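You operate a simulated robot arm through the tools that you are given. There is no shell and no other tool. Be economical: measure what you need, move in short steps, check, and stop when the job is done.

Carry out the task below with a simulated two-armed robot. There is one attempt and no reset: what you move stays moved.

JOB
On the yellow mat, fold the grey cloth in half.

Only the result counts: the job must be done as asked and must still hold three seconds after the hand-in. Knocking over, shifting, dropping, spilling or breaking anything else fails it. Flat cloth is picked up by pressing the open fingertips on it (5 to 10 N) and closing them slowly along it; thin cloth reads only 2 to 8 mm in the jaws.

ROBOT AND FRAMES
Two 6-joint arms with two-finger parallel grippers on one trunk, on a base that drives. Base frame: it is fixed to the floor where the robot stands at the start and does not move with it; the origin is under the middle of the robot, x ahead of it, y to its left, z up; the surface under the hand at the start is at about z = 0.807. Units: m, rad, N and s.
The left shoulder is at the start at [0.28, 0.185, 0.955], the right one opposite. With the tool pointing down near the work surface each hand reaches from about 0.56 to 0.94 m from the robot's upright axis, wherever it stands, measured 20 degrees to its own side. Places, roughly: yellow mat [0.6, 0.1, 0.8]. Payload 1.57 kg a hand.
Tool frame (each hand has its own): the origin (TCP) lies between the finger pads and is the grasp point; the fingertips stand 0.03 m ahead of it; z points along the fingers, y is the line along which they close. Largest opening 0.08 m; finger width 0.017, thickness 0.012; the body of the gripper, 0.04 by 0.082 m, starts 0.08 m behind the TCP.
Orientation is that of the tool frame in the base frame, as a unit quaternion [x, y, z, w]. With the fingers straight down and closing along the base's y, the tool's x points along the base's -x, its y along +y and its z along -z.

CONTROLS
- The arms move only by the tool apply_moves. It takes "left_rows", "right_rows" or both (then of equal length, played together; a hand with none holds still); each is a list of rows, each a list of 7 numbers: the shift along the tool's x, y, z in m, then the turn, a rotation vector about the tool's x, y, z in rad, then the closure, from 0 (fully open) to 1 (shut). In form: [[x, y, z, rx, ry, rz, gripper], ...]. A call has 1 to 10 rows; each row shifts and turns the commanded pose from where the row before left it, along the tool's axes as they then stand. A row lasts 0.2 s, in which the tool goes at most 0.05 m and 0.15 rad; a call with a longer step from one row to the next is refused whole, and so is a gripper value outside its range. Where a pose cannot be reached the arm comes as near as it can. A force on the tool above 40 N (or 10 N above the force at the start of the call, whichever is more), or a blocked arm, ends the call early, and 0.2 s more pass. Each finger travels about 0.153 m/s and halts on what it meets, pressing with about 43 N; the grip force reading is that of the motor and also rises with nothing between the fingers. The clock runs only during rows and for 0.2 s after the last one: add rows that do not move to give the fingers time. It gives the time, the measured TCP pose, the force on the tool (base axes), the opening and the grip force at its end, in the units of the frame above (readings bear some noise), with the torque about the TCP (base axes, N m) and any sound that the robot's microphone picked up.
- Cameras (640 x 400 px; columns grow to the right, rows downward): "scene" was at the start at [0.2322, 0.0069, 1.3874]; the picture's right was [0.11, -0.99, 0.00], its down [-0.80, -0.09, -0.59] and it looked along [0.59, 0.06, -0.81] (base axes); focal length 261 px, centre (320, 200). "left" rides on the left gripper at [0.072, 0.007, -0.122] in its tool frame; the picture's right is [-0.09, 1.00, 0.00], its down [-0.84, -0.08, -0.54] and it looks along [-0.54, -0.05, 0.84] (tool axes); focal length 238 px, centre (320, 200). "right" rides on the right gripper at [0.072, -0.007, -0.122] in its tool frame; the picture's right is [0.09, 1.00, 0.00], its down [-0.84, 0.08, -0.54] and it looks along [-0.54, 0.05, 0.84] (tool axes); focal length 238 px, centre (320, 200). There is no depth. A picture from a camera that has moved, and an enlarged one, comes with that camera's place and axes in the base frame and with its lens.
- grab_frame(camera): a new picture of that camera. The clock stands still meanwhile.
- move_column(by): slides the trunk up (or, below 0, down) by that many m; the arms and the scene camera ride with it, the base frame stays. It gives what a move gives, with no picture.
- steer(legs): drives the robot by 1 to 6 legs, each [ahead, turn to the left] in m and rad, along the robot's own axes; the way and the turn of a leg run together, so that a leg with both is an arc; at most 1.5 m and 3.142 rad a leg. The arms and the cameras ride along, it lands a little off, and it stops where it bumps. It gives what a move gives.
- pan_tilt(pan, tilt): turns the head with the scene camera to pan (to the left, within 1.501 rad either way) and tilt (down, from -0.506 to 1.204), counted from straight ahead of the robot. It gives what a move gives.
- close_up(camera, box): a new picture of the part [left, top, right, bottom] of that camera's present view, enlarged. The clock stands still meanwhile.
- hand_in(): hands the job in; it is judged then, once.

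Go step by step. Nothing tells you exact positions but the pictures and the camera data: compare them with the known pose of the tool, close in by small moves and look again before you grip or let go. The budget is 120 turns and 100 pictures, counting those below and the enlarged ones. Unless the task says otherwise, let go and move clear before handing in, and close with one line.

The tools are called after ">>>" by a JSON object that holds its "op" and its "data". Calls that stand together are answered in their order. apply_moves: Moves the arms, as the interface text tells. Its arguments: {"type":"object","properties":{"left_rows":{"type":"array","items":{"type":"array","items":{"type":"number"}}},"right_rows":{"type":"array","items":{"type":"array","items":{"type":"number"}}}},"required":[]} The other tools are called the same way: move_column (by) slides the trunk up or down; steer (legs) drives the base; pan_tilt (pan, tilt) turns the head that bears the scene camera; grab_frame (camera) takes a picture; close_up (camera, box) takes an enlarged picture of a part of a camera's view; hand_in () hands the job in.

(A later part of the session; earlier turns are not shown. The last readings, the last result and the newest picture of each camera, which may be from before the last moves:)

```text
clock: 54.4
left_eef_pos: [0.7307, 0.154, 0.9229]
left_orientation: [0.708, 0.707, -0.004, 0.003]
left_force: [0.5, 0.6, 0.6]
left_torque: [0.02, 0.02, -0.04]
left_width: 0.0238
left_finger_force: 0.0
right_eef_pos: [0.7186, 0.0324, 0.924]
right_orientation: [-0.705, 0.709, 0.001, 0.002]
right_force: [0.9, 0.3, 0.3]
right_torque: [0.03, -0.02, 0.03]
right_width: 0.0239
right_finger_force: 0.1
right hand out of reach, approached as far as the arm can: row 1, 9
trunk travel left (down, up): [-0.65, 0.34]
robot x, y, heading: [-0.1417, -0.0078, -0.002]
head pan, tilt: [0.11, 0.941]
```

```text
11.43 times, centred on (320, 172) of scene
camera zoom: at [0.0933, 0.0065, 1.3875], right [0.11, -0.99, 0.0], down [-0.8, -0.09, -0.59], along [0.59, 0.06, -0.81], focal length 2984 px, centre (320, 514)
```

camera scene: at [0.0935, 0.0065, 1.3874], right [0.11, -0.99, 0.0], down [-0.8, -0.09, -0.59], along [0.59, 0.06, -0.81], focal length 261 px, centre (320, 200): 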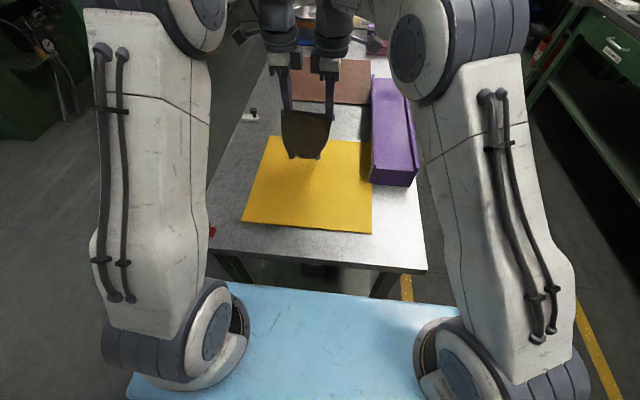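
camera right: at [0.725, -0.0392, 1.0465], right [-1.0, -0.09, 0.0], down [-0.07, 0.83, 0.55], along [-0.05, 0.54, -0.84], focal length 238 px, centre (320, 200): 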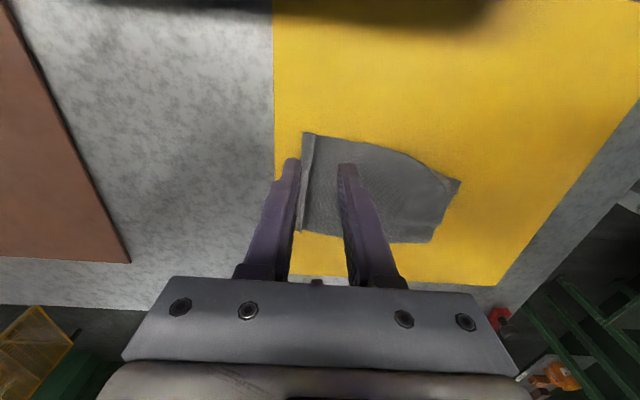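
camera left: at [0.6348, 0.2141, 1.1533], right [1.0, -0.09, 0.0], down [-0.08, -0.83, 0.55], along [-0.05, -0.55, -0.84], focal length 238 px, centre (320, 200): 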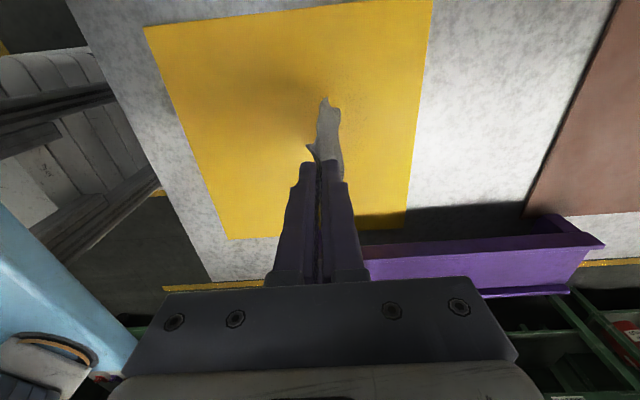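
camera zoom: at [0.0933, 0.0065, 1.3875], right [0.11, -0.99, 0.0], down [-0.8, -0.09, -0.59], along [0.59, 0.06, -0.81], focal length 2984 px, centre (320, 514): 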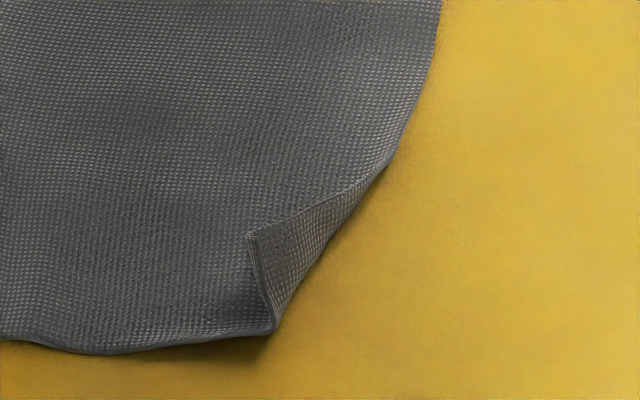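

The flap stands upright leaning slightly inward, with its apex near (0.58, 0.08). I'll bring the closed right fingertips down just inside it and sweep it outward.

>>> {"op": "apply_moves", "data": {"right_rows": [[-0.0182, 0.0304, 0.011, 0, 0, 0, 0.9], [-0.0182, 0.0304, 0.011, 0, 0, 0, 1], [-0.0182, 0.0304, 0.011, 0, 0, 0, 1], [-0.0182, 0.0304, 0.011, 0, 0, 0, 1], [0, 0, 0, 0, 0, 0, 1], [0, 0, 0.02, 0, 0, 0, 1], [0, 0, 0.015, 0, 0, 0, 1], [0, 0, 0, 0, 0, 0, 1]]}}

>>> {"op": "grab_frame", "data": {"camera": "right"}}

```text
clock: 55.9
left_eef_pos: [0.7293, 0.178, 0.917]
left_orientation: [0.699, 0.715, -0.001, -0.006]
left_force: [0.2, 0.7, 0.7]
left_torque: [-0.06, 0.1, -0.03]
left_width: 0.0239
left_finger_force: 0.0
right_eef_pos: [0.6826, 0.1155, 0.8927]
right_orientation: [-0.688, 0.726, -0.004, 0.003]
right_force: [-0.6, -1.8, 0.4]
right_torque: [0.09, -0.07, -0.01]
right_width: 0.0
right_finger_force: 21.1
right hand out of reach, approached as far as the arm can: row 1, 2, 3, 4, 6
trunk travel left (down, up): [-0.65, 0.34]
robot x, y, heading: [-0.1365, -0.0037, -0.0]
head pan, tilt: [0.11, 0.941]
stopped in row 7 (left hand): the force on the tool passed its limit at 83 N (the readings are from after the stop); the commanded pose is now the measured one
```

```text
38 pictures are left
camera right: at [0.6844, 0.0439, 1.016], right [-1.0, -0.04, -0.01], down [-0.04, 0.84, 0.54], along [-0.01, 0.54, -0.84], focal length 238 px, centre (320, 200)
```

right: 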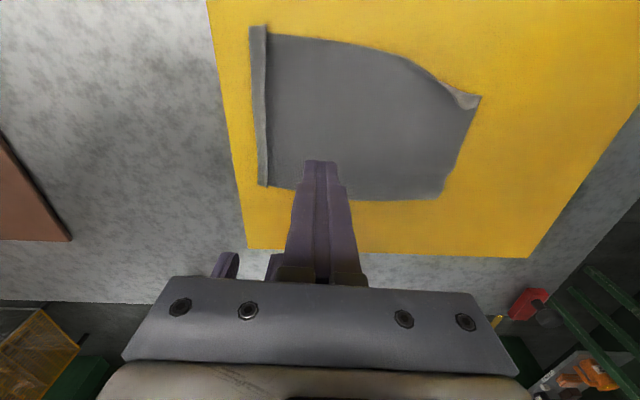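

The hands bumped each other lightly. I'll move the left hand well aside and raise the right.

>>> {"op": "apply_moves", "data": {"left_rows": [[0.02, 0, -0.03, 0, 0, 0, 0.7], [0.03, -0.01, -0.03, 0, 0, 0, 0.7], [0.035, -0.02, -0.02, 0, 0, 0, 0.7], [0.035, -0.03, 0, 0, 0, 0, 0.7], [0.03, -0.03, 0, 0, 0, 0, 0.7], [0, 0, 0, 0, 0, 0, 0.7]], "right_rows": [[0, 0, 0, 0, 0, 0, 1], [0, 0, 0, 0, 0, 0, 1], [0, 0, 0, 0, 0, 0, 1], [0.01, 0.02, -0.01, 0, 0, 0, 1], [0.01, 0.02, 0, 0, 0, 0, 1], [0, 0, 0, 0, 0, 0, 1]]}}

>>> {"op": "grab_frame", "data": {"camera": "scene"}}

```text
clock: 57.3
left_eef_pos: [0.6363, 0.325, 0.9989]
left_orientation: [0.699, 0.715, -0.001, -0.007]
left_force: [0.8, 0.4, 0.4]
left_torque: [0.02, -0.01, -0.02]
left_width: 0.0242
left_finger_force: 0.1
right_eef_pos: [0.6801, 0.1156, 0.9109]
right_orientation: [-0.688, 0.726, -0.004, 0.003]
right_force: [0.5, -0.2, -0.3]
right_torque: [0.02, 0.01, -0.02]
right_width: 0.0003
right_finger_force: 21.2
right hand out of reach, approached as far as the arm can: row 4, 5
trunk travel left (down, up): [-0.65, 0.34]
robot x, y, heading: [-0.1346, -0.0022, -0.002]
head pan, tilt: [0.11, 0.941]
```

```text
37 pictures are left
camera scene: at [0.0935, 0.0066, 1.3874], right [0.11, -0.99, 0.0], down [-0.8, -0.09, -0.59], along [0.59, 0.06, -0.81], focal length 261 px, centre (320, 200)
```

scene: 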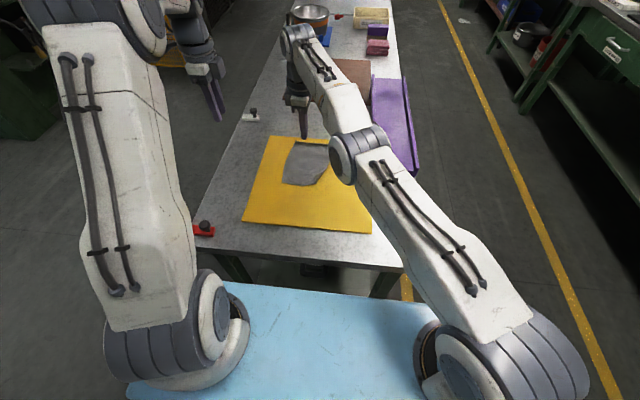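

The right arm is stretched almost straight. I'll move it sideways and back up to free it.

>>> {"op": "apply_moves", "data": {"right_rows": [[0.03, 0, -0.02, 0, 0, 0.05, 1], [0.03, 0.01, -0.02, 0, 0, 0.05, 1], [0.03, 0.02, -0.02, 0, 0, 0, 1], [0.02, 0.03, -0.02, 0, 0, 0, 1], [0, 0.03, 0, 0, 0, 0, 1], [0, 0.03, 0, 0, 0, 0, 1], [0, 0, 0, 0, 0, 0, 1]]}}

```text
clock: 58.9
left_eef_pos: [0.6359, 0.3236, 0.9985]
left_orientation: [0.699, 0.715, -0.001, -0.006]
left_force: [-0.3, 0.1, -0.8]
left_torque: [0.05, 0.0, -0.02]
left_width: 0.0241
left_finger_force: 0.1
right_eef_pos: [0.6808, 0.0839, 0.9872]
right_orientation: [-0.65, 0.76, -0.005, 0.002]
right_force: [-0.6, 0.3, -0.4]
right_torque: [0.0, -0.01, -0.01]
right_width: 0.0
right_finger_force: 21.5
right hand out of reach, approached as far as the arm can: row 1, 2, 3, 4, 5, 6
trunk travel left (down, up): [-0.65, 0.34]
robot x, y, heading: [-0.1374, 0.0022, -0.002]
head pan, tilt: [0.11, 0.941]
```

>>> {"op": "apply_moves", "data": {"right_rows": [[0, 0, 0, 0, 0, 0.15, 1], [0, 0, 0, 0, 0, 0.15, 1], [0, 0, 0, 0, 0, 0.15, 1], [0, 0, 0, 0, 0, 0.15, 1], [0, 0, 0, 0, 0, 0.15, 1], [0, 0, 0, 0, 0, 0.15, 1], [0, 0, 0, 0, 0, 0, 1]]}}

```text
clock: 60.5
left_eef_pos: [0.6351, 0.324, 0.9995]
left_orientation: [0.699, 0.715, -0.001, -0.007]
left_force: [0.7, -0.1, 0.6]
left_torque: [0.02, 0.0, 0.02]
left_width: 0.024
left_finger_force: 0.2
right_eef_pos: [0.6814, 0.0805, 0.9891]
right_orientation: [-0.255, 0.967, -0.003, 0.003]
right_force: [-0.5, 0.8, 0.2]
right_torque: [0.0, -0.01, 0.02]
right_width: 0.0
right_finger_force: 21.8
trunk travel left (down, up): [-0.65, 0.34]
robot x, y, heading: [-0.1331, 0.0002, -0.006]
head pan, tilt: [0.11, 0.941]
```

>>> {"op": "apply_moves", "data": {"right_rows": [[0.03, 0, 0, 0, 0, 0, 1], [0.03, 0, 0, 0, 0, 0, 1], [0.03, 0, 0, 0, 0, 0, 1], [0, 0, 0, 0, 0, 0, 1]]}}

>>> {"op": "grab_frame", "data": {"camera": "scene"}}

```text
clock: 61.5
left_eef_pos: [0.6353, 0.3231, 0.9977]
left_orientation: [0.698, 0.716, -0.001, -0.007]
left_force: [0.3, 0.2, -0.1]
left_torque: [-0.02, -0.01, -0.02]
left_width: 0.0236
left_finger_force: 0.0
right_eef_pos: [0.6802, 0.079, 0.9951]
right_orientation: [-0.255, 0.967, -0.002, 0.004]
right_force: [0.8, -0.1, 1.0]
right_torque: [-0.05, -0.01, -0.01]
right_width: 0.0
right_finger_force: 21.2
right hand out of reach, approached as far as the arm can: row 1, 2, 3
trunk travel left (down, up): [-0.65, 0.34]
robot x, y, heading: [-0.1372, 0.0003, 0.0]
head pan, tilt: [0.11, 0.941]
```

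```text
36 pictures are left
camera scene: at [0.0936, 0.0066, 1.3874], right [0.11, -0.99, 0.0], down [-0.8, -0.09, -0.59], along [0.59, 0.06, -0.81], focal length 261 px, centre (320, 200)
```

scene: 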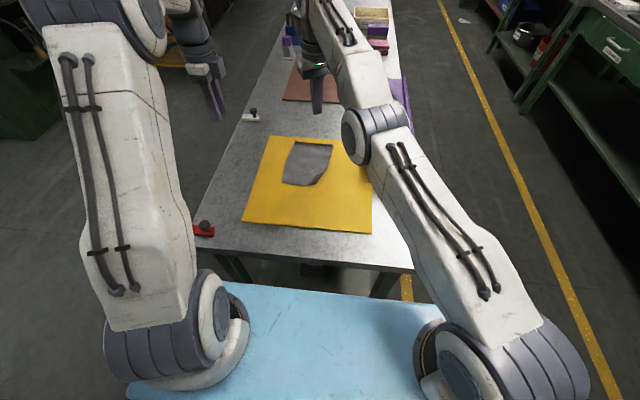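

The right elbow is in a fully straight configuration. I'll command a longer motion straight inward toward its shoulder, clear of everything, to bend it.

>>> {"op": "apply_moves", "data": {"right_rows": [[0.05, 0, 0, 0, 0, 0, 1], [0.05, 0, 0, 0, 0, 0, 1], [0.05, 0, 0, 0, 0, 0, 1], [0.05, 0, 0, 0, 0, 0, 1], [0, 0, 0, 0, 0, 0, 1], [0, 0, 0, 0, 0, 0, 1]]}}

```text
clock: 62.9
left_eef_pos: [0.635, 0.3238, 0.9987]
left_orientation: [0.699, 0.715, -0.001, -0.007]
left_force: [-0.1, -0.2, 0.5]
left_torque: [0.0, 0.0, -0.01]
left_width: 0.0238
left_finger_force: 0.1
right_eef_pos: [0.6792, 0.0766, 1.0063]
right_orientation: [-0.256, 0.967, -0.002, 0.004]
right_force: [0.3, 0.0, 0.1]
right_torque: [0.01, -0.01, 0.01]
right_width: 0.0
right_finger_force: 21.5
right hand out of reach, approached as far as the arm can: row 1, 2, 3, 4
trunk travel left (down, up): [-0.65, 0.34]
robot x, y, heading: [-0.1377, 0.0001, 0.001]
head pan, tilt: [0.11, 0.941]
```

>>> {"op": "apply_moves", "data": {"right_rows": [[-0.03, 0, 0, 0, 0, 0, 1], [-0.03, 0, 0.02, 0, 0, 0, 1], [0, 0, 0, 0, 0, 0, 1], [0.03, 0, 0.02, 0, 0, 0, 1], [0.05, 0, 0.02, 0, 0, 0, 1], [0.05, 0, 0, 0, 0, 0, 1], [0.05, 0, 0, 0, 0, 0, 1], [0, 0, 0, 0, 0, 0, 1]]}}

```text
refused: row 5 steps farther than a row can; nothing moved
```

>>> {"op": "apply_moves", "data": {"right_rows": [[-0.03, 0, 0, 0, 0, 0, 1], [-0.03, 0, 0.02, 0, 0, 0, 1], [0, 0, 0, 0, 0, 0, 1], [0.03, 0, 0.02, 0, 0, 0, 1], [0.04, 0, 0.02, 0, 0, 0, 1], [0.05, 0, 0, 0, 0, 0, 1], [0.05, 0, 0, 0, 0, 0, 1], [0, 0, 0, 0, 0, 0, 1]]}}

```text
clock: 64.7
left_eef_pos: [0.6349, 0.3237, 0.9978]
left_orientation: [0.699, 0.715, -0.001, -0.006]
left_force: [-0.2, 0.4, 0.5]
left_torque: [-0.01, 0.02, 0.04]
left_width: 0.0237
left_finger_force: 0.1
right_eef_pos: [0.6857, 0.0785, 0.9743]
right_orientation: [-0.256, 0.967, -0.003, 0.004]
right_force: [0.1, 0.2, 0.3]
right_torque: [0.01, -0.01, -0.03]
right_width: 0.0
right_finger_force: 20.9
right hand out of reach, approached as far as the arm can: row 1, 2, 4, 5, 6, 7
trunk travel left (down, up): [-0.65, 0.34]
robot x, y, heading: [-0.1373, -0.0013, -0.003]
head pan, tilt: [0.11, 0.941]
```

>>> {"op": "apply_moves", "data": {"right_rows": [[0, 0, 0, 0, 0.15, 0, 1], [0, 0, 0, 0, 0.15, 0, 1], [0, 0, 0, 0, 0.15, 0, 1], [0.03, 0, -0.02, 0, 0, 0, 1], [0.03, 0, -0.02, 0, 0, 0, 1], [0.03, 0, -0.02, 0, 0, 0, 1], [0, 0, 0, 0, 0, 0, 1]]}}

>>> {"op": "grab_frame", "data": {"camera": "scene"}}

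```text
clock: 66.3
left_eef_pos: [0.636, 0.3232, 0.998]
left_orientation: [0.699, 0.715, -0.001, -0.007]
left_force: [0.7, -0.3, -0.7]
left_torque: [0.01, -0.02, 0.01]
left_width: 0.0237
left_finger_force: 0.0
right_eef_pos: [0.5595, 0.0168, 1.0403]
right_orientation: [-0.249, 0.943, -0.059, -0.212]
right_force: [0.0, -0.5, 0.5]
right_torque: [0.02, -0.04, 0.0]
right_width: 0.0003
right_finger_force: 20.7
right hand out of reach, approached as far as the arm can: row 1, 2, 3
trunk travel left (down, up): [-0.65, 0.34]
robot x, y, heading: [-0.1403, 0.0009, -0.002]
head pan, tilt: [0.11, 0.941]
```

```text
35 pictures are left
camera scene: at [0.0934, 0.0065, 1.3875], right [0.11, -0.99, 0.0], down [-0.8, -0.09, -0.59], along [0.59, 0.06, -0.81], focal length 261 px, centre (320, 200)
```

scene: 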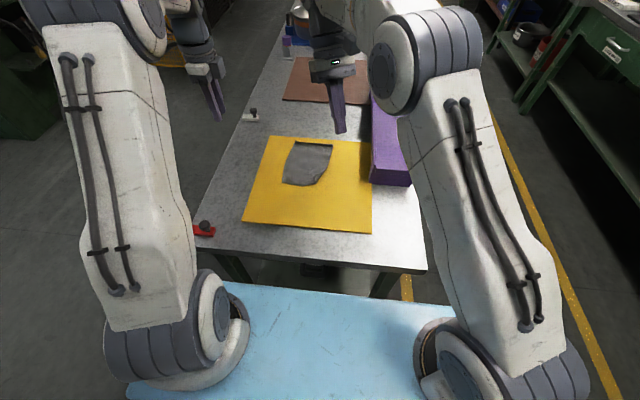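

The right arm is free again. I'll drive forward 5 cm so that the arms aren't overstretched, then level the right hand with its yaw aligned for the sweep.

>>> {"op": "steer", "data": {"legs": [[0.05, 0.0]]}}

>>> {"op": "apply_moves", "data": {"right_rows": [[0, 0, 0, 0, -0.14, 0, 1], [0, 0, 0, 0, -0.14, 0, 1], [0, 0, 0, 0, -0.15, 0, 1], [0, 0, 0, 0, 0, -0.14, 1], [0, 0, 0, 0, 0, -0.14, 1], [0, 0, 0, 0, 0, -0.14, 1], [0, 0, 0, 0, 0, -0.13, 1], [0, 0, 0, 0, 0, -0.13, 1], [0, 0, 0, 0, 0, 0, 1]]}}

```text
clock: 67.2
left_eef_pos: [0.6868, 0.3234, 0.9993]
left_orientation: [0.7, 0.714, -0.001, -0.006]
left_force: [0.4, 1.3, -0.5]
left_torque: [-0.01, -0.02, 0.01]
left_width: 0.0238
left_finger_force: 0.1
right_eef_pos: [0.6087, 0.0164, 1.0403]
right_orientation: [-0.247, 0.944, -0.059, -0.211]
right_force: [0.1, 0.4, 0.5]
right_torque: [-0.02, -0.03, 0.01]
right_width: 0.0
right_finger_force: 21.6
trunk travel left (down, up): [-0.65, 0.34]
robot x, y, heading: [-0.0875, -0.0019, -0.004]
head pan, tilt: [0.11, 0.941]
```

```text
clock: 69.2
left_eef_pos: [0.6861, 0.3219, 0.9988]
left_orientation: [0.699, 0.715, 0.0, -0.007]
left_force: [0.4, 0.1, 0.2]
left_torque: [0.0, 0.03, 0.0]
left_width: 0.024
left_finger_force: 0.1
right_eef_pos: [0.609, 0.0155, 1.0408]
right_orientation: [-0.564, 0.826, -0.003, -0.006]
right_force: [-0.1, 0.5, 0.7]
right_torque: [0.01, -0.02, -0.01]
right_width: 0.0
right_finger_force: 21.9
trunk travel left (down, up): [-0.65, 0.34]
robot x, y, heading: [-0.0915, 0.0013, -0.0]
head pan, tilt: [0.11, 0.941]
```

>>> {"op": "apply_moves", "data": {"right_rows": [[-0.016, 0.0082, 0.03, 0, 0, 0, 1], [-0.016, 0.0082, 0.03, 0, 0, 0, 1], [-0.016, 0.0082, 0.03, 0, 0, 0, 1], [-0.016, 0.0082, 0.03, 0, 0, 0, 1], [-0.016, 0.0082, 0.03, 0, 0, 0, 1], [0, 0, 0.025, 0, 0, 0, 1], [0, 0, 0.013, 0, 0, 0, 1], [0, 0, 0, 0, 0, 0, 1]]}}

>>> {"op": "grab_frame", "data": {"camera": "right"}}

```text
clock: 71.0
left_eef_pos: [0.6861, 0.3221, 0.9974]
left_orientation: [0.7, 0.714, -0.001, -0.007]
left_force: [0.3, -0.5, 0.1]
left_torque: [0.02, 0.01, -0.04]
left_width: 0.0242
left_finger_force: 0.1
right_eef_pos: [0.5983, 0.1044, 0.851]
right_orientation: [-0.563, 0.826, -0.003, -0.006]
right_force: [-0.4, 0.1, -0.2]
right_torque: [-0.02, -0.01, 0.0]
right_width: 0.0002
right_finger_force: 21.1
trunk travel left (down, up): [-0.65, 0.34]
robot x, y, heading: [-0.0881, 0.001, -0.001]
head pan, tilt: [0.11, 0.941]
```

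```text
34 pictures are left
camera right: at [0.5795, 0.0375, 0.9755], right [-0.96, 0.28, 0.0], down [0.24, 0.81, 0.53], along [0.15, 0.51, -0.85], focal length 238 px, centre (320, 200)
```

right: 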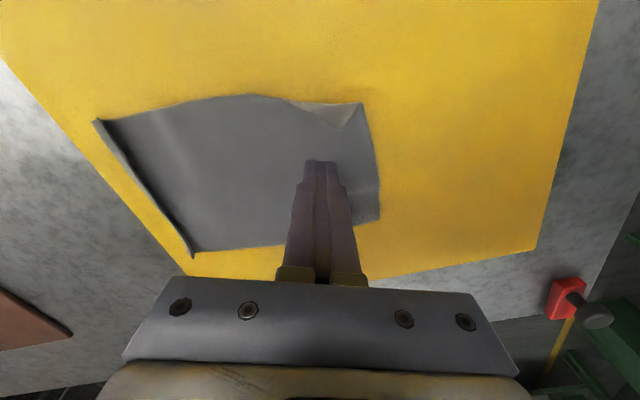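

The flap apex is just ahead of the fingertips. I'll shift 12 mm toward it, lower to just above the cloth and sweep outward.

>>> {"op": "apply_moves", "data": {"right_rows": [[0, 0.012, 0.004, 0, 0, 0, 1], [0, 0, 0.005, 0, 0, 0, 1], [0.012, 0, 0.001, 0, 0, 0, 1], [0.012, 0, 0, 0, 0, 0, 1], [0.012, 0, 0, 0, 0, 0, 1], [0.012, 0, 0, 0, 0, 0, 1], [0, 0, 0, 0, 0, 0, 1]]}}

>>> {"op": "close_up", "data": {"camera": "right", "box": [200, 60, 440, 210]}}

>>> {"op": "close_up", "data": {"camera": "scene", "box": [240, 130, 352, 200]}}

```text
clock: 72.6
left_eef_pos: [0.6858, 0.3221, 0.9976]
left_orientation: [0.7, 0.714, -0.002, -0.007]
left_force: [0.1, -0.4, -0.7]
left_torque: [0.0, -0.01, 0.0]
left_width: 0.0241
left_finger_force: 0.1
right_eef_pos: [0.5695, 0.0625, 0.8425]
right_orientation: [-0.562, 0.827, -0.003, -0.006]
right_force: [-0.2, 0.2, 0.1]
right_torque: [-0.03, 0.01, 0.03]
right_width: 0.0
right_finger_force: 21.2
trunk travel left (down, up): [-0.65, 0.34]
robot x, y, heading: [-0.0849, 0.0004, -0.008]
head pan, tilt: [0.11, 0.941]
```

```text
2.67 times, centred on (320, 135) of right
camera zoom: at [0.5506, -0.0041, 0.9669], right [-0.96, 0.28, 0.0], down [0.24, 0.81, 0.53], along [0.15, 0.51, -0.85], focal length 636 px, centre (320, 373)
```

zoom: 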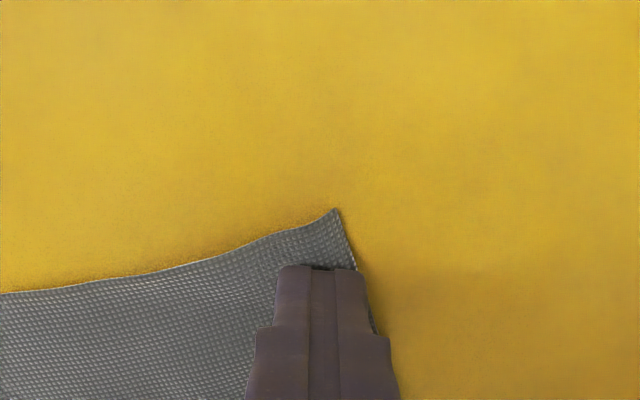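

```text
5.71 times, centred on (296, 165) of scene
camera zoom: at [0.1437, 0.0061, 1.3874], right [0.11, -0.99, 0.0], down [-0.8, -0.09, -0.59], along [0.59, 0.06, -0.81], focal length 1492 px, centre (457, 400)
```

zoom: 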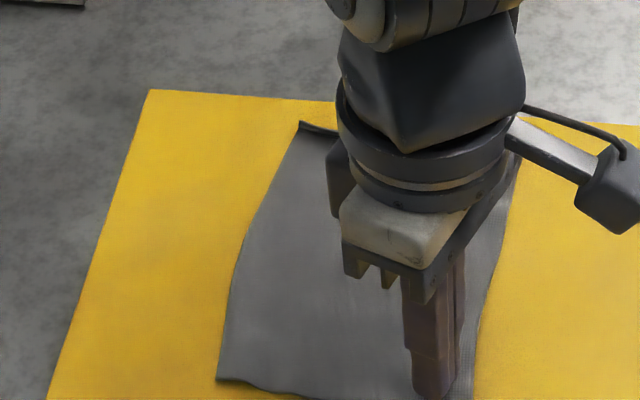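

The flap flipped open. I'll press it down and drag outward slightly to set it, then lift and look.

>>> {"op": "apply_moves", "data": {"right_rows": [[0, 0, 0.003, 0, 0, 0, 1], [0, 0, 0.0015, 0, 0, 0, 1], [0.006, 0, 0, 0, 0, 0, 1], [0.006, 0, 0, 0, 0, 0, 1], [0, 0, -0.03, 0, 0, 0, 1], [0.02, 0, -0.04, 0, 0, 0, 1], [0.03, 0, -0.03, 0, 0, 0, 1], [0.03, 0, 0, 0, 0, 0, 1], [0, 0, 0, 0, 0, 0, 1]]}}

>>> {"op": "close_up", "data": {"camera": "scene", "box": [220, 120, 380, 220]}}

>>> {"op": "grab_frame", "data": {"camera": "right"}}

```text
clock: 74.6
left_eef_pos: [0.686, 0.3221, 0.9976]
left_orientation: [0.7, 0.714, -0.001, -0.007]
left_force: [0.0, 0.3, 0.3]
left_torque: [-0.03, 0.02, -0.02]
left_width: 0.0239
left_finger_force: 0.0
right_eef_pos: [0.536, -0.0213, 0.9363]
right_orientation: [-0.563, 0.826, -0.003, -0.006]
right_force: [0.6, 0.4, 0.4]
right_torque: [-0.02, -0.01, 0.03]
right_width: 0.0004
right_finger_force: 21.3
trunk travel left (down, up): [-0.65, 0.34]
robot x, y, heading: [-0.0861, -0.0022, 0.0]
head pan, tilt: [0.11, 0.941]
```

```text
4.00 times, centred on (300, 170) of scene
camera zoom: at [0.1436, 0.0061, 1.3874], right [0.11, -0.99, 0.0], down [-0.8, -0.09, -0.59], along [0.59, 0.06, -0.81], focal length 1044 px, centre (400, 320)
```

zoom: 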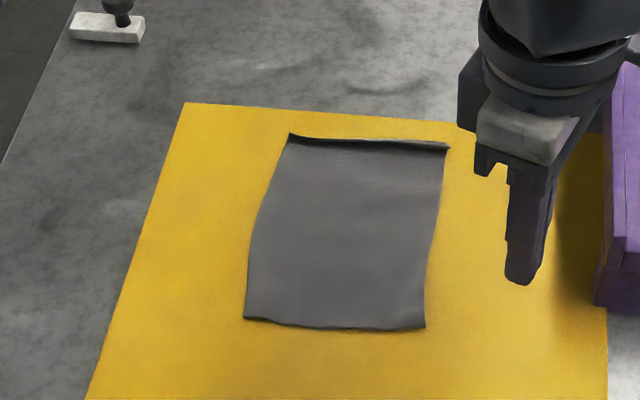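

```text
30 pictures are left
camera right: at [0.5165, -0.0905, 1.0605], right [-0.96, 0.28, 0.0], down [0.24, 0.81, 0.53], along [0.15, 0.51, -0.85], focal length 238 px, centre (320, 200)
```

right: 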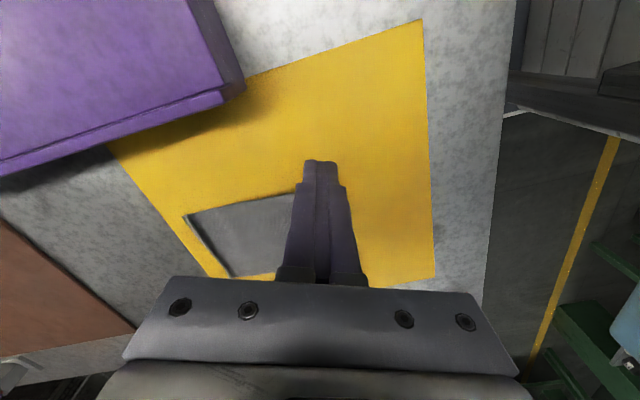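

The cloth is a clean rectangle again: x 0.556–0.735, y 0.034–0.159, with a small hem ridge at the far edge. I'll position both hands over the far edge with jaws closing across it.

>>> {"op": "apply_moves", "data": {"left_rows": [[0, 0, 0, 0, 0, 0.02, 0.65], [0, 0, 0, 0, 0, 0, 0.65], [0, 0, 0, 0, 0, 0, 0.65], [-0.0355, 0.0061, 0.01, 0, 0, 0, 0.65], [-0.0355, 0.0061, 0.01, 0, 0, 0, 0.65], [-0.0355, 0.0061, 0.02, 0, 0, 0, 0.65], [-0.0355, 0.0061, 0.02, 0, 0, 0, 0.65], [-0.0355, 0.0061, 0.02, 0, 0, 0, 0.65], [0, 0, 0.018, 0, 0, 0, 0.65], [0, 0, 0, 0, 0, 0, 0.65]], "right_rows": [[0, 0, 0, 0, 0, -0.125, 0.65], [0, 0, 0, 0, 0, -0.125, 0.65], [0, 0, 0, 0, 0, -0.124, 0.65], [-0.0138, -0.0361, 0, 0, 0, 0, 0.65], [-0.0138, -0.0361, 0, 0, 0, 0, 0.65], [-0.0138, -0.0361, 0, 0, 0, 0, 0.65], [-0.0138, -0.0361, 0, 0, 0, 0, 0.65], [-0.0138, -0.0361, 0.01, 0, 0, 0, 0.65], [0, 0, 0.026, 0, 0, 0, 0.65], [0, 0, 0, 0, 0, 0, 0.65]]}}

>>> {"op": "grab_frame", "data": {"camera": "right"}}

>>> {"op": "grab_frame", "data": {"camera": "left"}}

```text
clock: 76.8
left_eef_pos: [0.717, 0.1455, 0.8989]
left_orientation: [0.707, 0.707, -0.001, -0.007]
left_force: [-0.1, -0.7, 0.5]
left_torque: [0.0, 0.04, 0.06]
left_width: 0.0278
left_finger_force: 0.1
right_eef_pos: [0.7136, 0.0459, 0.9007]
right_orientation: [-0.707, 0.708, -0.001, -0.007]
right_force: [0.3, 0.3, 0.2]
right_torque: [0.01, 0.04, 0.02]
right_width: 0.0278
right_finger_force: 0.0
trunk travel left (down, up): [-0.65, 0.34]
robot x, y, heading: [-0.088, -0.0003, 0.002]
head pan, tilt: [0.11, 0.941]
```

```text
29 pictures are left
camera right: at [0.7214, -0.0233, 1.0243], right [-1.0, -0.09, 0.01], down [-0.07, 0.84, 0.53], along [-0.06, 0.53, -0.85], focal length 238 px, centre (320, 200)
```

right: 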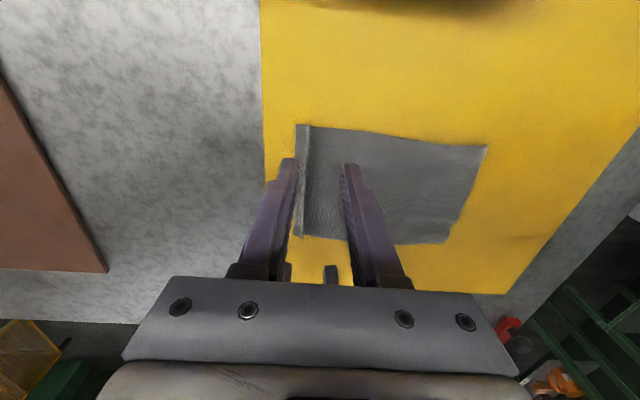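

```text
28 pictures are left
camera left: at [0.7239, 0.2154, 1.0221], right [1.0, -0.09, -0.01], down [-0.07, -0.84, 0.54], along [-0.06, -0.53, -0.84], focal length 238 px, centre (320, 200)
```

left: 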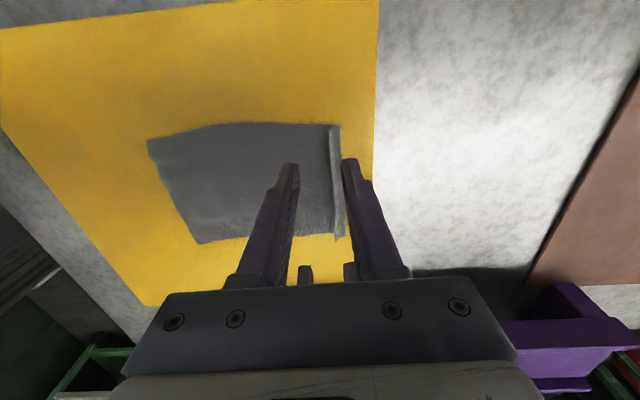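

Aligned: the outer fingers are over the far edge and the inner ones on the cloth. Descending to near contact.

>>> {"op": "apply_moves", "data": {"left_rows": [[0, 0, 0.03, 0, 0, 0, 0.65], [0, 0, 0.022, 0, 0, 0, 0.65], [0, 0, 0.004, 0, 0, 0, 0.65], [0, 0, 0.002, 0, 0, 0, 0.65], [0, 0, 0.001, 0, 0, 0, 0.65], [0, 0, 0, 0, 0, 0, 0.65]], "right_rows": [[0, -0.002, 0.03, 0, 0, 0, 0.65], [0, 0, 0.022, 0, 0, 0, 0.65], [0, 0, 0.004, 0, 0, 0, 0.65], [0, 0, 0.003, 0, 0, 0, 0.65], [0, 0, 0.001, 0, 0, 0, 0.65], [0, 0, 0, 0, 0, 0, 0.65]]}}

```text
clock: 78.2
left_eef_pos: [0.7156, 0.1452, 0.8402]
left_orientation: [0.706, 0.708, -0.001, -0.007]
left_force: [0.1, -0.1, 0.8]
left_torque: [0.02, -0.01, 0.0]
left_width: 0.0278
left_finger_force: 0.0
right_eef_pos: [0.7182, 0.0465, 0.8407]
right_orientation: [-0.706, 0.708, -0.002, -0.007]
right_force: [-0.2, -0.5, -0.3]
right_torque: [0.0, 0.0, 0.03]
right_width: 0.0282
right_finger_force: 0.1
trunk travel left (down, up): [-0.65, 0.34]
robot x, y, heading: [-0.0869, 0.004, -0.003]
head pan, tilt: [0.11, 0.941]
```

>>> {"op": "apply_moves", "data": {"left_rows": [[0, 0, 0.001, 0, 0, 0, 0.65], [0, 0, 0.0007, 0, 0, 0, 0.65], [0, 0, 0, 0, 0, 0, 0.65]], "right_rows": [[0, 0, 0.001, 0, 0, 0, 0.65], [0, 0, 0.001, 0, 0, 0, 0.65], [0, 0, 0, 0, 0, 0, 0.65]]}}

```text
clock: 79.0
left_eef_pos: [0.7154, 0.1461, 0.8399]
left_orientation: [0.707, 0.707, 0.0, -0.006]
left_force: [0.2, -1.4, 9.4]
left_torque: [-0.03, -0.13, -0.02]
left_width: 0.0283
left_finger_force: 0.2
right_eef_pos: [0.7207, 0.0481, 0.8399]
right_orientation: [-0.706, 0.708, -0.002, -0.008]
right_force: [-0.9, 0.1, 0.0]
right_torque: [-0.03, -0.02, 0.0]
right_width: 0.0277
right_finger_force: 0.0
trunk travel left (down, up): [-0.65, 0.34]
robot x, y, heading: [-0.0889, -0.0013, 0.0]
head pan, tilt: [0.11, 0.941]
```

>>> {"op": "apply_moves", "data": {"right_rows": [[0, 0, 0.0008, 0, 0, 0, 0.65], [0, 0, 0.0006, 0, 0, 0, 0.65], [0, 0, 0, 0, 0, 0, 0.65]]}}

```text
clock: 79.8
left_eef_pos: [0.7133, 0.145, 0.8392]
left_orientation: [0.707, 0.707, 0.0, -0.006]
left_force: [-1.3, -1.8, 11.9]
left_torque: [-0.02, -0.15, 0.0]
left_width: 0.0268
left_finger_force: 0.1
right_eef_pos: [0.7185, 0.047, 0.8386]
right_orientation: [-0.706, 0.708, -0.002, -0.005]
right_force: [-0.5, 3.0, 7.6]
right_torque: [0.07, -0.13, 0.04]
right_width: 0.028
right_finger_force: 0.1
trunk travel left (down, up): [-0.65, 0.34]
robot x, y, heading: [-0.0894, 0.0016, -0.002]
head pan, tilt: [0.11, 0.941]
```

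Both are pressing at about 8–12 N; I'll close slowly.

>>> {"op": "apply_moves", "data": {"left_rows": [[0, 0, -0.0002, 0, 0, 0, 0.69], [0, 0, 0, 0, 0, 0, 0.73], [0, 0, 0, 0, 0, 0, 0.77], [0, 0, 0, 0, 0, 0, 0.81], [0, 0, 0, 0, 0, 0, 0.85], [0, 0, 0, 0, 0, 0, 0.89], [0, 0, 0, 0, 0, 0, 0.93], [0, 0, 0, 0, 0, 0, 0.97], [0, 0, 0, 0, 0, 0, 1.0], [0, 0, 0, 0, 0, 0, 1.0]], "right_rows": [[0, 0, 0, 0, 0, 0, 0.69], [0, 0, 0, 0, 0, 0, 0.73], [0, 0, 0, 0, 0, 0, 0.77], [0, 0, 0, 0, 0, 0, 0.81], [0, 0, 0, 0, 0, 0, 0.85], [0, 0, 0, 0, 0, 0, 0.89], [0, 0, 0, 0, 0, 0, 0.93], [0, 0, 0, 0, 0, 0, 0.97], [0, 0, 0, 0, 0, 0, 1.0], [0, 0, 0, 0, 0, 0, 1.0]]}}

>>> {"op": "close_up", "data": {"camera": "right", "box": [200, 100, 520, 300]}}

>>> {"op": "close_up", "data": {"camera": "left", "box": [120, 100, 440, 300]}}

```text
clock: 82.0
left_eef_pos: [0.7134, 0.1464, 0.8386]
left_orientation: [0.707, 0.708, -0.001, -0.006]
left_force: [1.7, -0.7, 6.8]
left_torque: [0.03, -0.07, 0.02]
left_width: 0.0015
left_finger_force: 23.4
right_eef_pos: [0.719, 0.0457, 0.8377]
right_orientation: [-0.706, 0.708, -0.001, -0.005]
right_force: [5.6, -1.5, 22.3]
right_torque: [-0.07, -0.22, 0.01]
right_width: 0.0019
right_finger_force: 24.1
trunk travel left (down, up): [-0.65, 0.34]
robot x, y, heading: [-0.0882, -0.0051, -0.003]
head pan, tilt: [0.11, 0.941]
```

```text
2.00 times, centred on (360, 200) of right
camera zoom: at [0.7265, -0.0236, 0.9629], right [-1.0, -0.09, 0.01], down [-0.07, 0.84, 0.53], along [-0.05, 0.53, -0.85], focal length 477 px, centre (240, 200)
```

zoom: 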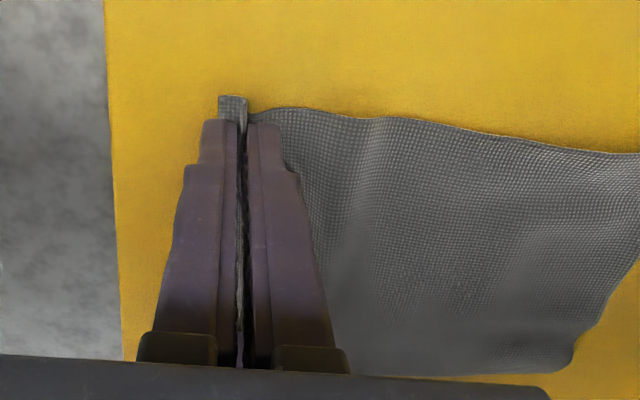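

```text
2.00 times, centred on (280, 200) of left
camera zoom: at [0.7218, 0.216, 0.9614], right [1.0, -0.09, -0.01], down [-0.07, -0.84, 0.54], along [-0.06, -0.53, -0.84], focal length 477 px, centre (400, 200)
```

zoom: 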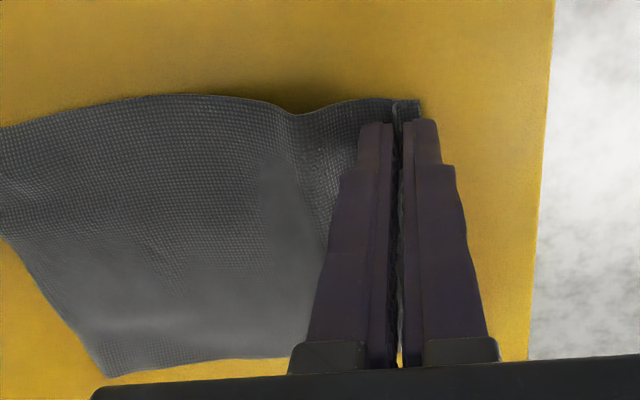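

Both hold the far edge. I'll lift and bring it above the midline (x≈0.655).

>>> {"op": "apply_moves", "data": {"left_rows": [[0, -0.0055, -0.023, 0, 0, 0, 1], [0, -0.0055, -0.023, 0, 0, 0, 1], [0, -0.015, -0.0165, 0, 0, 0, 1], [0, -0.015, -0.0165, 0, 0, 0, 1], [0, -0.01, -0.002, 0, 0, 0, 1], [0, -0.01, -0.002, 0, 0, 0, 1], [0, 0, 0, 0, 0, 0, 1]], "right_rows": [[0, 0.0055, -0.023, 0, 0, 0, 1], [0, 0.0055, -0.023, 0, 0, 0, 1], [0, 0.015, -0.0165, 0, 0, 0, 1], [0, 0.015, -0.0165, 0, 0, 0, 1], [0, 0.01, -0.002, 0, 0, 0, 1], [0, 0.01, -0.002, 0, 0, 0, 1], [0, 0, 0, 0, 0, 0, 1]]}}

>>> {"op": "close_up", "data": {"camera": "scene", "box": [220, 120, 380, 220]}}

>>> {"op": "grab_frame", "data": {"camera": "right"}}

```text
clock: 83.6
left_eef_pos: [0.656, 0.1459, 0.9238]
left_orientation: [0.706, 0.708, -0.001, -0.007]
left_force: [-0.2, 0.0, 0.1]
left_torque: [-0.01, 0.0, 0.03]
left_width: 0.0018
left_finger_force: 23.3
right_eef_pos: [0.6593, 0.0454, 0.9207]
right_orientation: [-0.706, 0.708, -0.002, -0.007]
right_force: [-0.4, -0.5, 0.8]
right_torque: [-0.02, -0.04, 0.01]
right_width: 0.0019
right_finger_force: 23.6
trunk travel left (down, up): [-0.65, 0.34]
robot x, y, heading: [-0.0896, 0.0015, -0.009]
head pan, tilt: [0.11, 0.941]
```

```text
4.00 times, centred on (300, 170) of scene
camera zoom: at [0.1436, 0.0061, 1.3874], right [0.11, -0.99, 0.0], down [-0.8, -0.09, -0.59], along [0.59, 0.06, -0.81], focal length 1044 px, centre (400, 320)
```

zoom: 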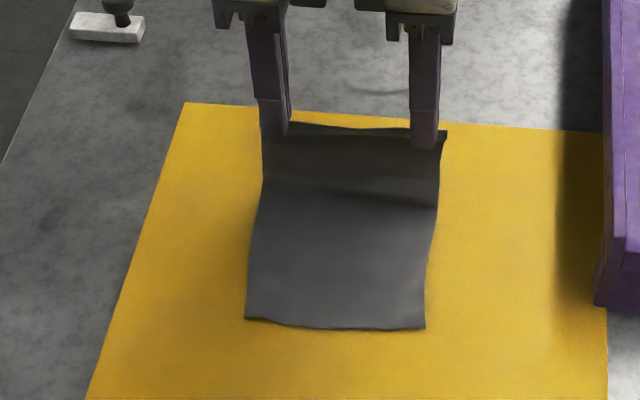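

```text
24 pictures are left
camera right: at [0.6659, -0.0237, 1.0447], right [-1.0, -0.09, 0.01], down [-0.07, 0.84, 0.53], along [-0.06, 0.53, -0.85], focal length 238 px, centre (320, 200)
```

right: 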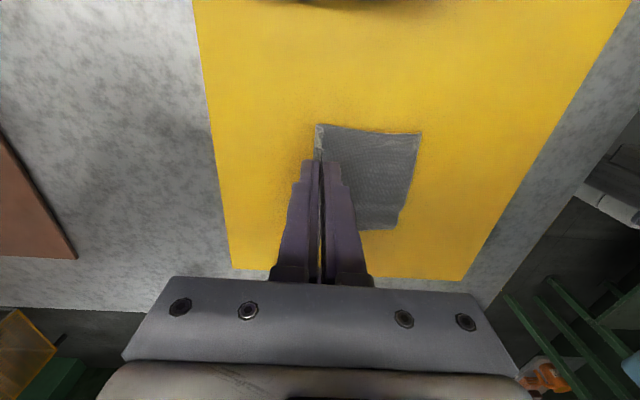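

The far half is lifted cleanly, vertical above the midline, and the near edge didn't move. Continuing the arc toward the near edge with a moderate pitch.

>>> {"op": "apply_moves", "data": {"left_rows": [[0, -0.015, 0.0015, -0.12, 0, 0, 1], [0, -0.0183, 0.0008, -0.12, 0, 0, 1], [0, -0.0198, 0.0013, -0.12, 0, 0, 1], [0, -0.0173, 0.0063, 0, 0, 0, 1], [0, -0.0173, 0.0063, 0, 0, 0, 1], [0, -0.0115, 0.0106, 0, 0, 0, 1], [0, 0, 0, 0, 0, 0, 1]], "right_rows": [[0, 0.018, 0.0015, 0.12, 0, 0, 1], [0, 0.0183, 0.0008, 0.12, 0, 0, 1], [0, 0.0198, 0.0013, 0.12, 0, 0, 1], [0, 0.0173, 0.0063, 0, 0, 0, 1], [0, 0.0173, 0.0063, 0, 0, 0, 1], [0, 0.0115, 0.0106, 0, 0, 0, 1], [0, 0, 0, 0, 0, 0, 1]]}}

>>> {"op": "close_up", "data": {"camera": "scene", "box": [236, 140, 364, 220]}}

>>> {"op": "close_up", "data": {"camera": "right", "box": [200, 60, 440, 210]}}

```text
clock: 85.2
left_eef_pos: [0.5677, 0.1458, 0.8753]
left_orientation: [0.696, 0.697, 0.125, 0.121]
left_force: [-0.6, 0.0, 0.4]
left_torque: [-0.03, 0.06, -0.05]
left_width: 0.0016
left_finger_force: 23.3
right_eef_pos: [0.5689, 0.0461, 0.8715]
right_orientation: [0.697, -0.696, 0.128, -0.12]
right_force: [0.5, 0.9, 0.1]
right_torque: [-0.02, -0.01, -0.01]
right_width: 0.0019
right_finger_force: 23.4
trunk travel left (down, up): [-0.65, 0.34]
robot x, y, heading: [-0.0869, 0.0001, 0.001]
head pan, tilt: [0.11, 0.941]
```

```text
5.00 times, centred on (300, 180) of scene
camera zoom: at [0.1437, 0.0061, 1.3874], right [0.11, -0.99, 0.0], down [-0.8, -0.09, -0.59], along [0.59, 0.06, -0.81], focal length 1306 px, centre (420, 300)
```

zoom: 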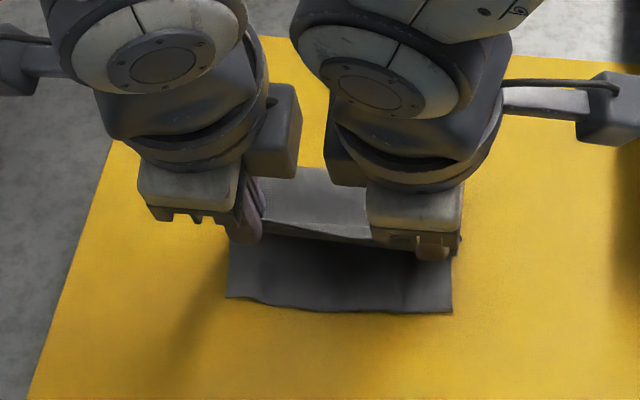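

```text
2.67 times, centred on (320, 135) of right
camera zoom: at [0.5323, -0.023, 0.9919], right [-0.93, -0.09, -0.34], down [-0.26, 0.84, 0.47], along [0.24, 0.53, -0.81], focal length 636 px, centre (320, 373)
```

zoom: 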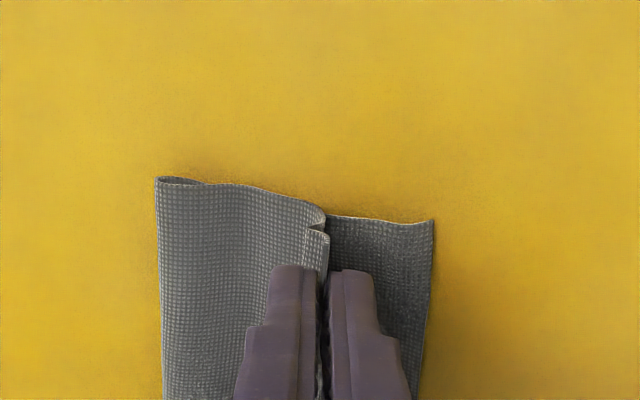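

The fold looks right: fold line at x≈0.65 with the sides aligned. I'll lower and open slowly.

>>> {"op": "apply_moves", "data": {"left_rows": [[0, -0.0025, 0.0088, 0, 0, 0, 1], [0, -0.0025, 0.0088, 0, 0, 0, 1], [0, -0.0025, 0.0088, 0, 0, 0, 1], [0, 0, 0, 0, 0, 0, 1]], "right_rows": [[0, 0.0025, 0.0082, 0, 0, 0, 1], [0, 0.0025, 0.0082, 0, 0, 0, 1], [0, 0.0025, 0.0082, 0, 0, 0, 1], [0, 0, 0, 0, 0, 0, 1]]}}

>>> {"op": "close_up", "data": {"camera": "right", "box": [200, 60, 440, 210]}}

```text
clock: 86.2
left_eef_pos: [0.5682, 0.1482, 0.8613]
left_orientation: [0.696, 0.696, 0.128, 0.12]
left_force: [0.5, -2.7, -1.1]
left_torque: [-0.06, 0.02, -0.05]
left_width: 0.0018
left_finger_force: 23.0
left hand out of reach, approached as far as the arm can: row 1, 2, 3
right_eef_pos: [0.5708, 0.0475, 0.8465]
right_orientation: [0.696, -0.696, 0.129, -0.121]
right_force: [0.1, 3.1, 0.9]
right_torque: [0.08, 0.03, 0.05]
right_width: 0.0016
right_finger_force: 23.2
trunk travel left (down, up): [-0.65, 0.34]
robot x, y, heading: [-0.0878, 0.0019, -0.008]
head pan, tilt: [0.11, 0.941]
```

```text
2.67 times, centred on (320, 135) of right
camera zoom: at [0.5345, -0.0225, 0.9657], right [-0.93, -0.09, -0.34], down [-0.26, 0.84, 0.47], along [0.24, 0.53, -0.81], focal length 636 px, centre (320, 373)
```

zoom: 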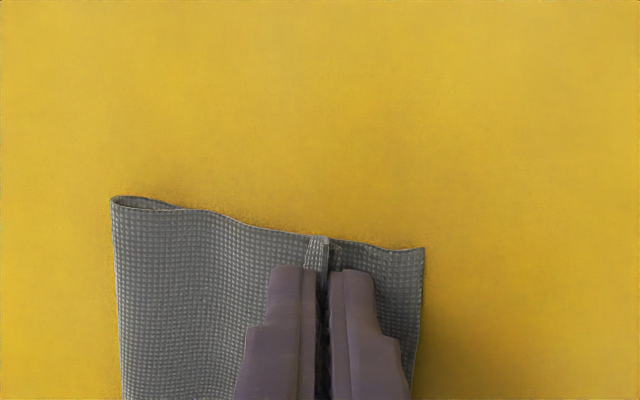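

The left arm can't go lower while pitched, so I'll level the left hand and then lower it.

>>> {"op": "apply_moves", "data": {"left_rows": [[0, 0.003, 0, 0.12, 0, 0, 1], [0, 0.003, 0, 0.12, 0, 0, 1], [0, 0.003, 0, 0.12, 0, 0, 1], [0, 0, 0.006, 0, 0, 0, 1], [0, 0, 0.006, 0, 0, 0, 1], [0, 0, 0, 0, 0, 0, 1]]}}

>>> {"op": "close_up", "data": {"camera": "left", "box": [160, 60, 480, 260]}}

```text
clock: 87.6
left_eef_pos: [0.5787, 0.1498, 0.8539]
left_orientation: [0.695, 0.699, 0.133, 0.107]
left_force: [-0.2, -5.0, -1.2]
left_torque: [-0.18, 0.04, -0.08]
left_width: 0.0017
left_finger_force: 23.5
left hand out of reach, approached as far as the arm can: row 1, 2, 3
right_eef_pos: [0.5702, 0.0471, 0.8464]
right_orientation: [0.697, -0.696, 0.128, -0.12]
right_force: [0.8, 5.9, 0.8]
right_torque: [0.16, 0.01, 0.07]
right_width: 0.0017
right_finger_force: 23.4
trunk travel left (down, up): [-0.65, 0.34]
robot x, y, heading: [-0.0872, 0.0004, -0.004]
head pan, tilt: [0.11, 0.941]
```

```text
2.00 times, centred on (320, 160) of left
camera zoom: at [0.544, 0.2165, 0.973], right [0.94, -0.09, 0.33], down [-0.24, -0.86, 0.46], along [0.24, -0.51, -0.83], focal length 477 px, centre (320, 280)
```

zoom: 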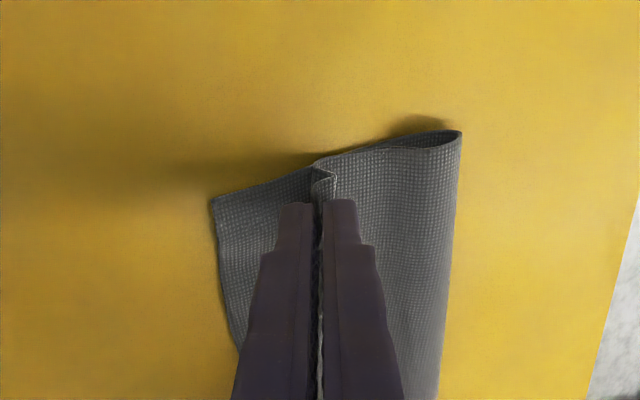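

The fold is well placed. I'll lower the left a touch, then open both slowly and retreat along the fingers.

>>> {"op": "apply_moves", "data": {"left_rows": [[0, -0.002, 0.005, 0, 0, 0, 1], [0, 0, 0, 0, 0, 0, 0.93], [0, 0, 0, 0, 0, 0, 0.86], [0, 0, 0, 0, 0, 0, 0.79], [0, 0, 0, 0, 0, 0, 0.72], [0, 0, 0, 0, 0, 0, 0.65], [0, 0, 0, 0, 0, 0, 0.6], [0, 0, 0, 0, 0, 0, 0.6]], "right_rows": [[0, 0, 0, 0, 0, 0, 1], [0, 0, 0, 0, 0, 0, 0.93], [0, 0, 0, 0, 0, 0, 0.86], [0, 0, 0, 0, 0, 0, 0.79], [0, 0, 0, 0, 0, 0, 0.72], [0, 0, 0, 0, 0, 0, 0.65], [0, 0, 0, 0, 0, 0, 0.6], [0, 0, 0, 0, 0, 0, 0.6]]}}

>>> {"op": "close_up", "data": {"camera": "right", "box": [160, 60, 480, 260]}}

>>> {"op": "close_up", "data": {"camera": "left", "box": [160, 60, 480, 260]}}

```text
clock: 89.4
left_eef_pos: [0.5795, 0.1499, 0.8483]
left_orientation: [0.695, 0.699, 0.132, 0.107]
left_force: [0.2, 0.1, 0.7]
left_torque: [-0.01, -0.02, 0.01]
left_width: 0.0322
left_finger_force: 0.1
right_eef_pos: [0.5706, 0.0472, 0.8471]
right_orientation: [0.697, -0.695, 0.128, -0.119]
right_force: [0.1, -0.2, -0.3]
right_torque: [0.0, 0.03, 0.0]
right_width: 0.0316
right_finger_force: 0.1
trunk travel left (down, up): [-0.65, 0.34]
robot x, y, heading: [-0.0904, -0.0028, -0.005]
head pan, tilt: [0.11, 0.941]
```

```text
2.00 times, centred on (320, 160) of right
camera zoom: at [0.5343, -0.0227, 0.9657], right [-0.93, -0.09, -0.34], down [-0.26, 0.84, 0.47], along [0.24, 0.53, -0.81], focal length 477 px, centre (320, 280)
```

zoom: 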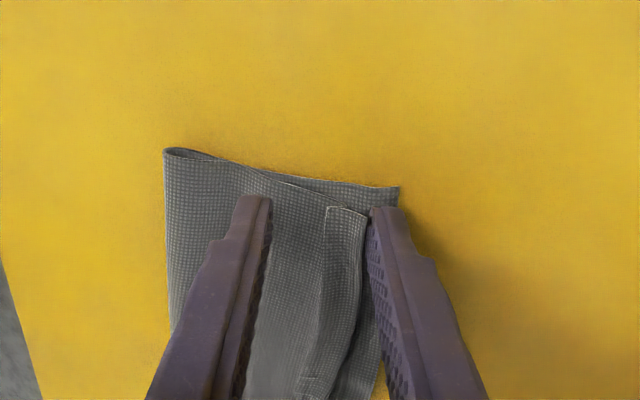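

```text
2.00 times, centred on (320, 160) of left
camera zoom: at [0.5446, 0.2171, 0.968], right [0.94, -0.09, 0.33], down [-0.24, -0.86, 0.46], along [0.24, -0.51, -0.83], focal length 477 px, centre (320, 280)
```

zoom: 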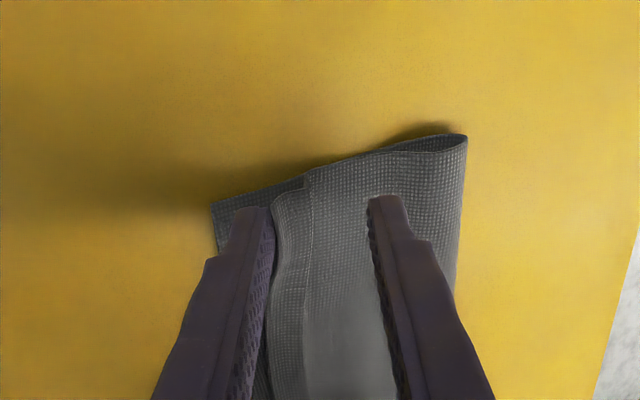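

The top hem is folded back toward +x as expected; it can be swept flat. I'll lift both hands straight up first.

>>> {"op": "apply_moves", "data": {"right_rows": [[0, -0.007, -0.0187, 0, 0, 0, 0.6], [0, -0.014, -0.037, 0, 0, 0, 0.6], [0.02, -0.014, -0.037, 0, 0, 0, 0.6], [0.04, 0, -0.02, -0.12, 0, 0, 0.6], [0.04, 0, 0, -0.12, 0, 0, 0.6], [0.03, 0, 0, -0.12, 0, 0, 0.6], [0, 0, 0, 0, 0, 0, 0.6]], "left_rows": [[0, 0.007, -0.0187, 0, 0, 0, 0.6], [0, 0.014, -0.037, 0, 0, 0, 0.6], [0.02, 0.014, -0.037, 0, 0, 0, 0.6], [0.04, 0.02, -0.02, 0, 0, 0, 0.6], [0.04, 0.02, 0, 0.1, 0, 0, 0.6], [0.03, 0.02, 0, 0.1, 0, 0, 0.6], [0, 0, 0, 0, 0, 0, 0.6]]}}

>>> {"op": "close_up", "data": {"camera": "scene", "box": [236, 140, 364, 220]}}

```text
clock: 91.0
left_eef_pos: [0.6341, 0.277, 0.982]
left_orientation: [0.702, 0.708, 0.062, 0.037]
left_force: [-0.2, -0.2, -0.2]
left_torque: [0.0, 0.0, -0.02]
left_width: 0.0321
left_finger_force: 0.1
left hand out of reach, approached as far as the arm can: row 1
right_eef_pos: [0.5644, -0.0831, 0.9662]
right_orientation: [-0.706, 0.708, 0.0, -0.008]
right_force: [-0.1, 0.1, -0.3]
right_torque: [0.0, 0.01, -0.02]
right_width: 0.032
right_finger_force: 0.1
trunk travel left (down, up): [-0.65, 0.34]
robot x, y, heading: [-0.0887, -0.0018, -0.007]
head pan, tilt: [0.11, 0.941]
```

```text
5.00 times, centred on (300, 180) of scene
camera zoom: at [0.1439, 0.0061, 1.3874], right [0.11, -0.99, 0.0], down [-0.8, -0.09, -0.59], along [0.59, 0.06, -0.81], focal length 1306 px, centre (420, 300)
```

zoom: 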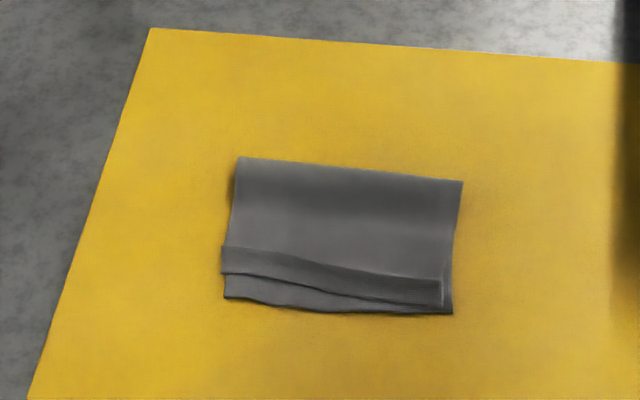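

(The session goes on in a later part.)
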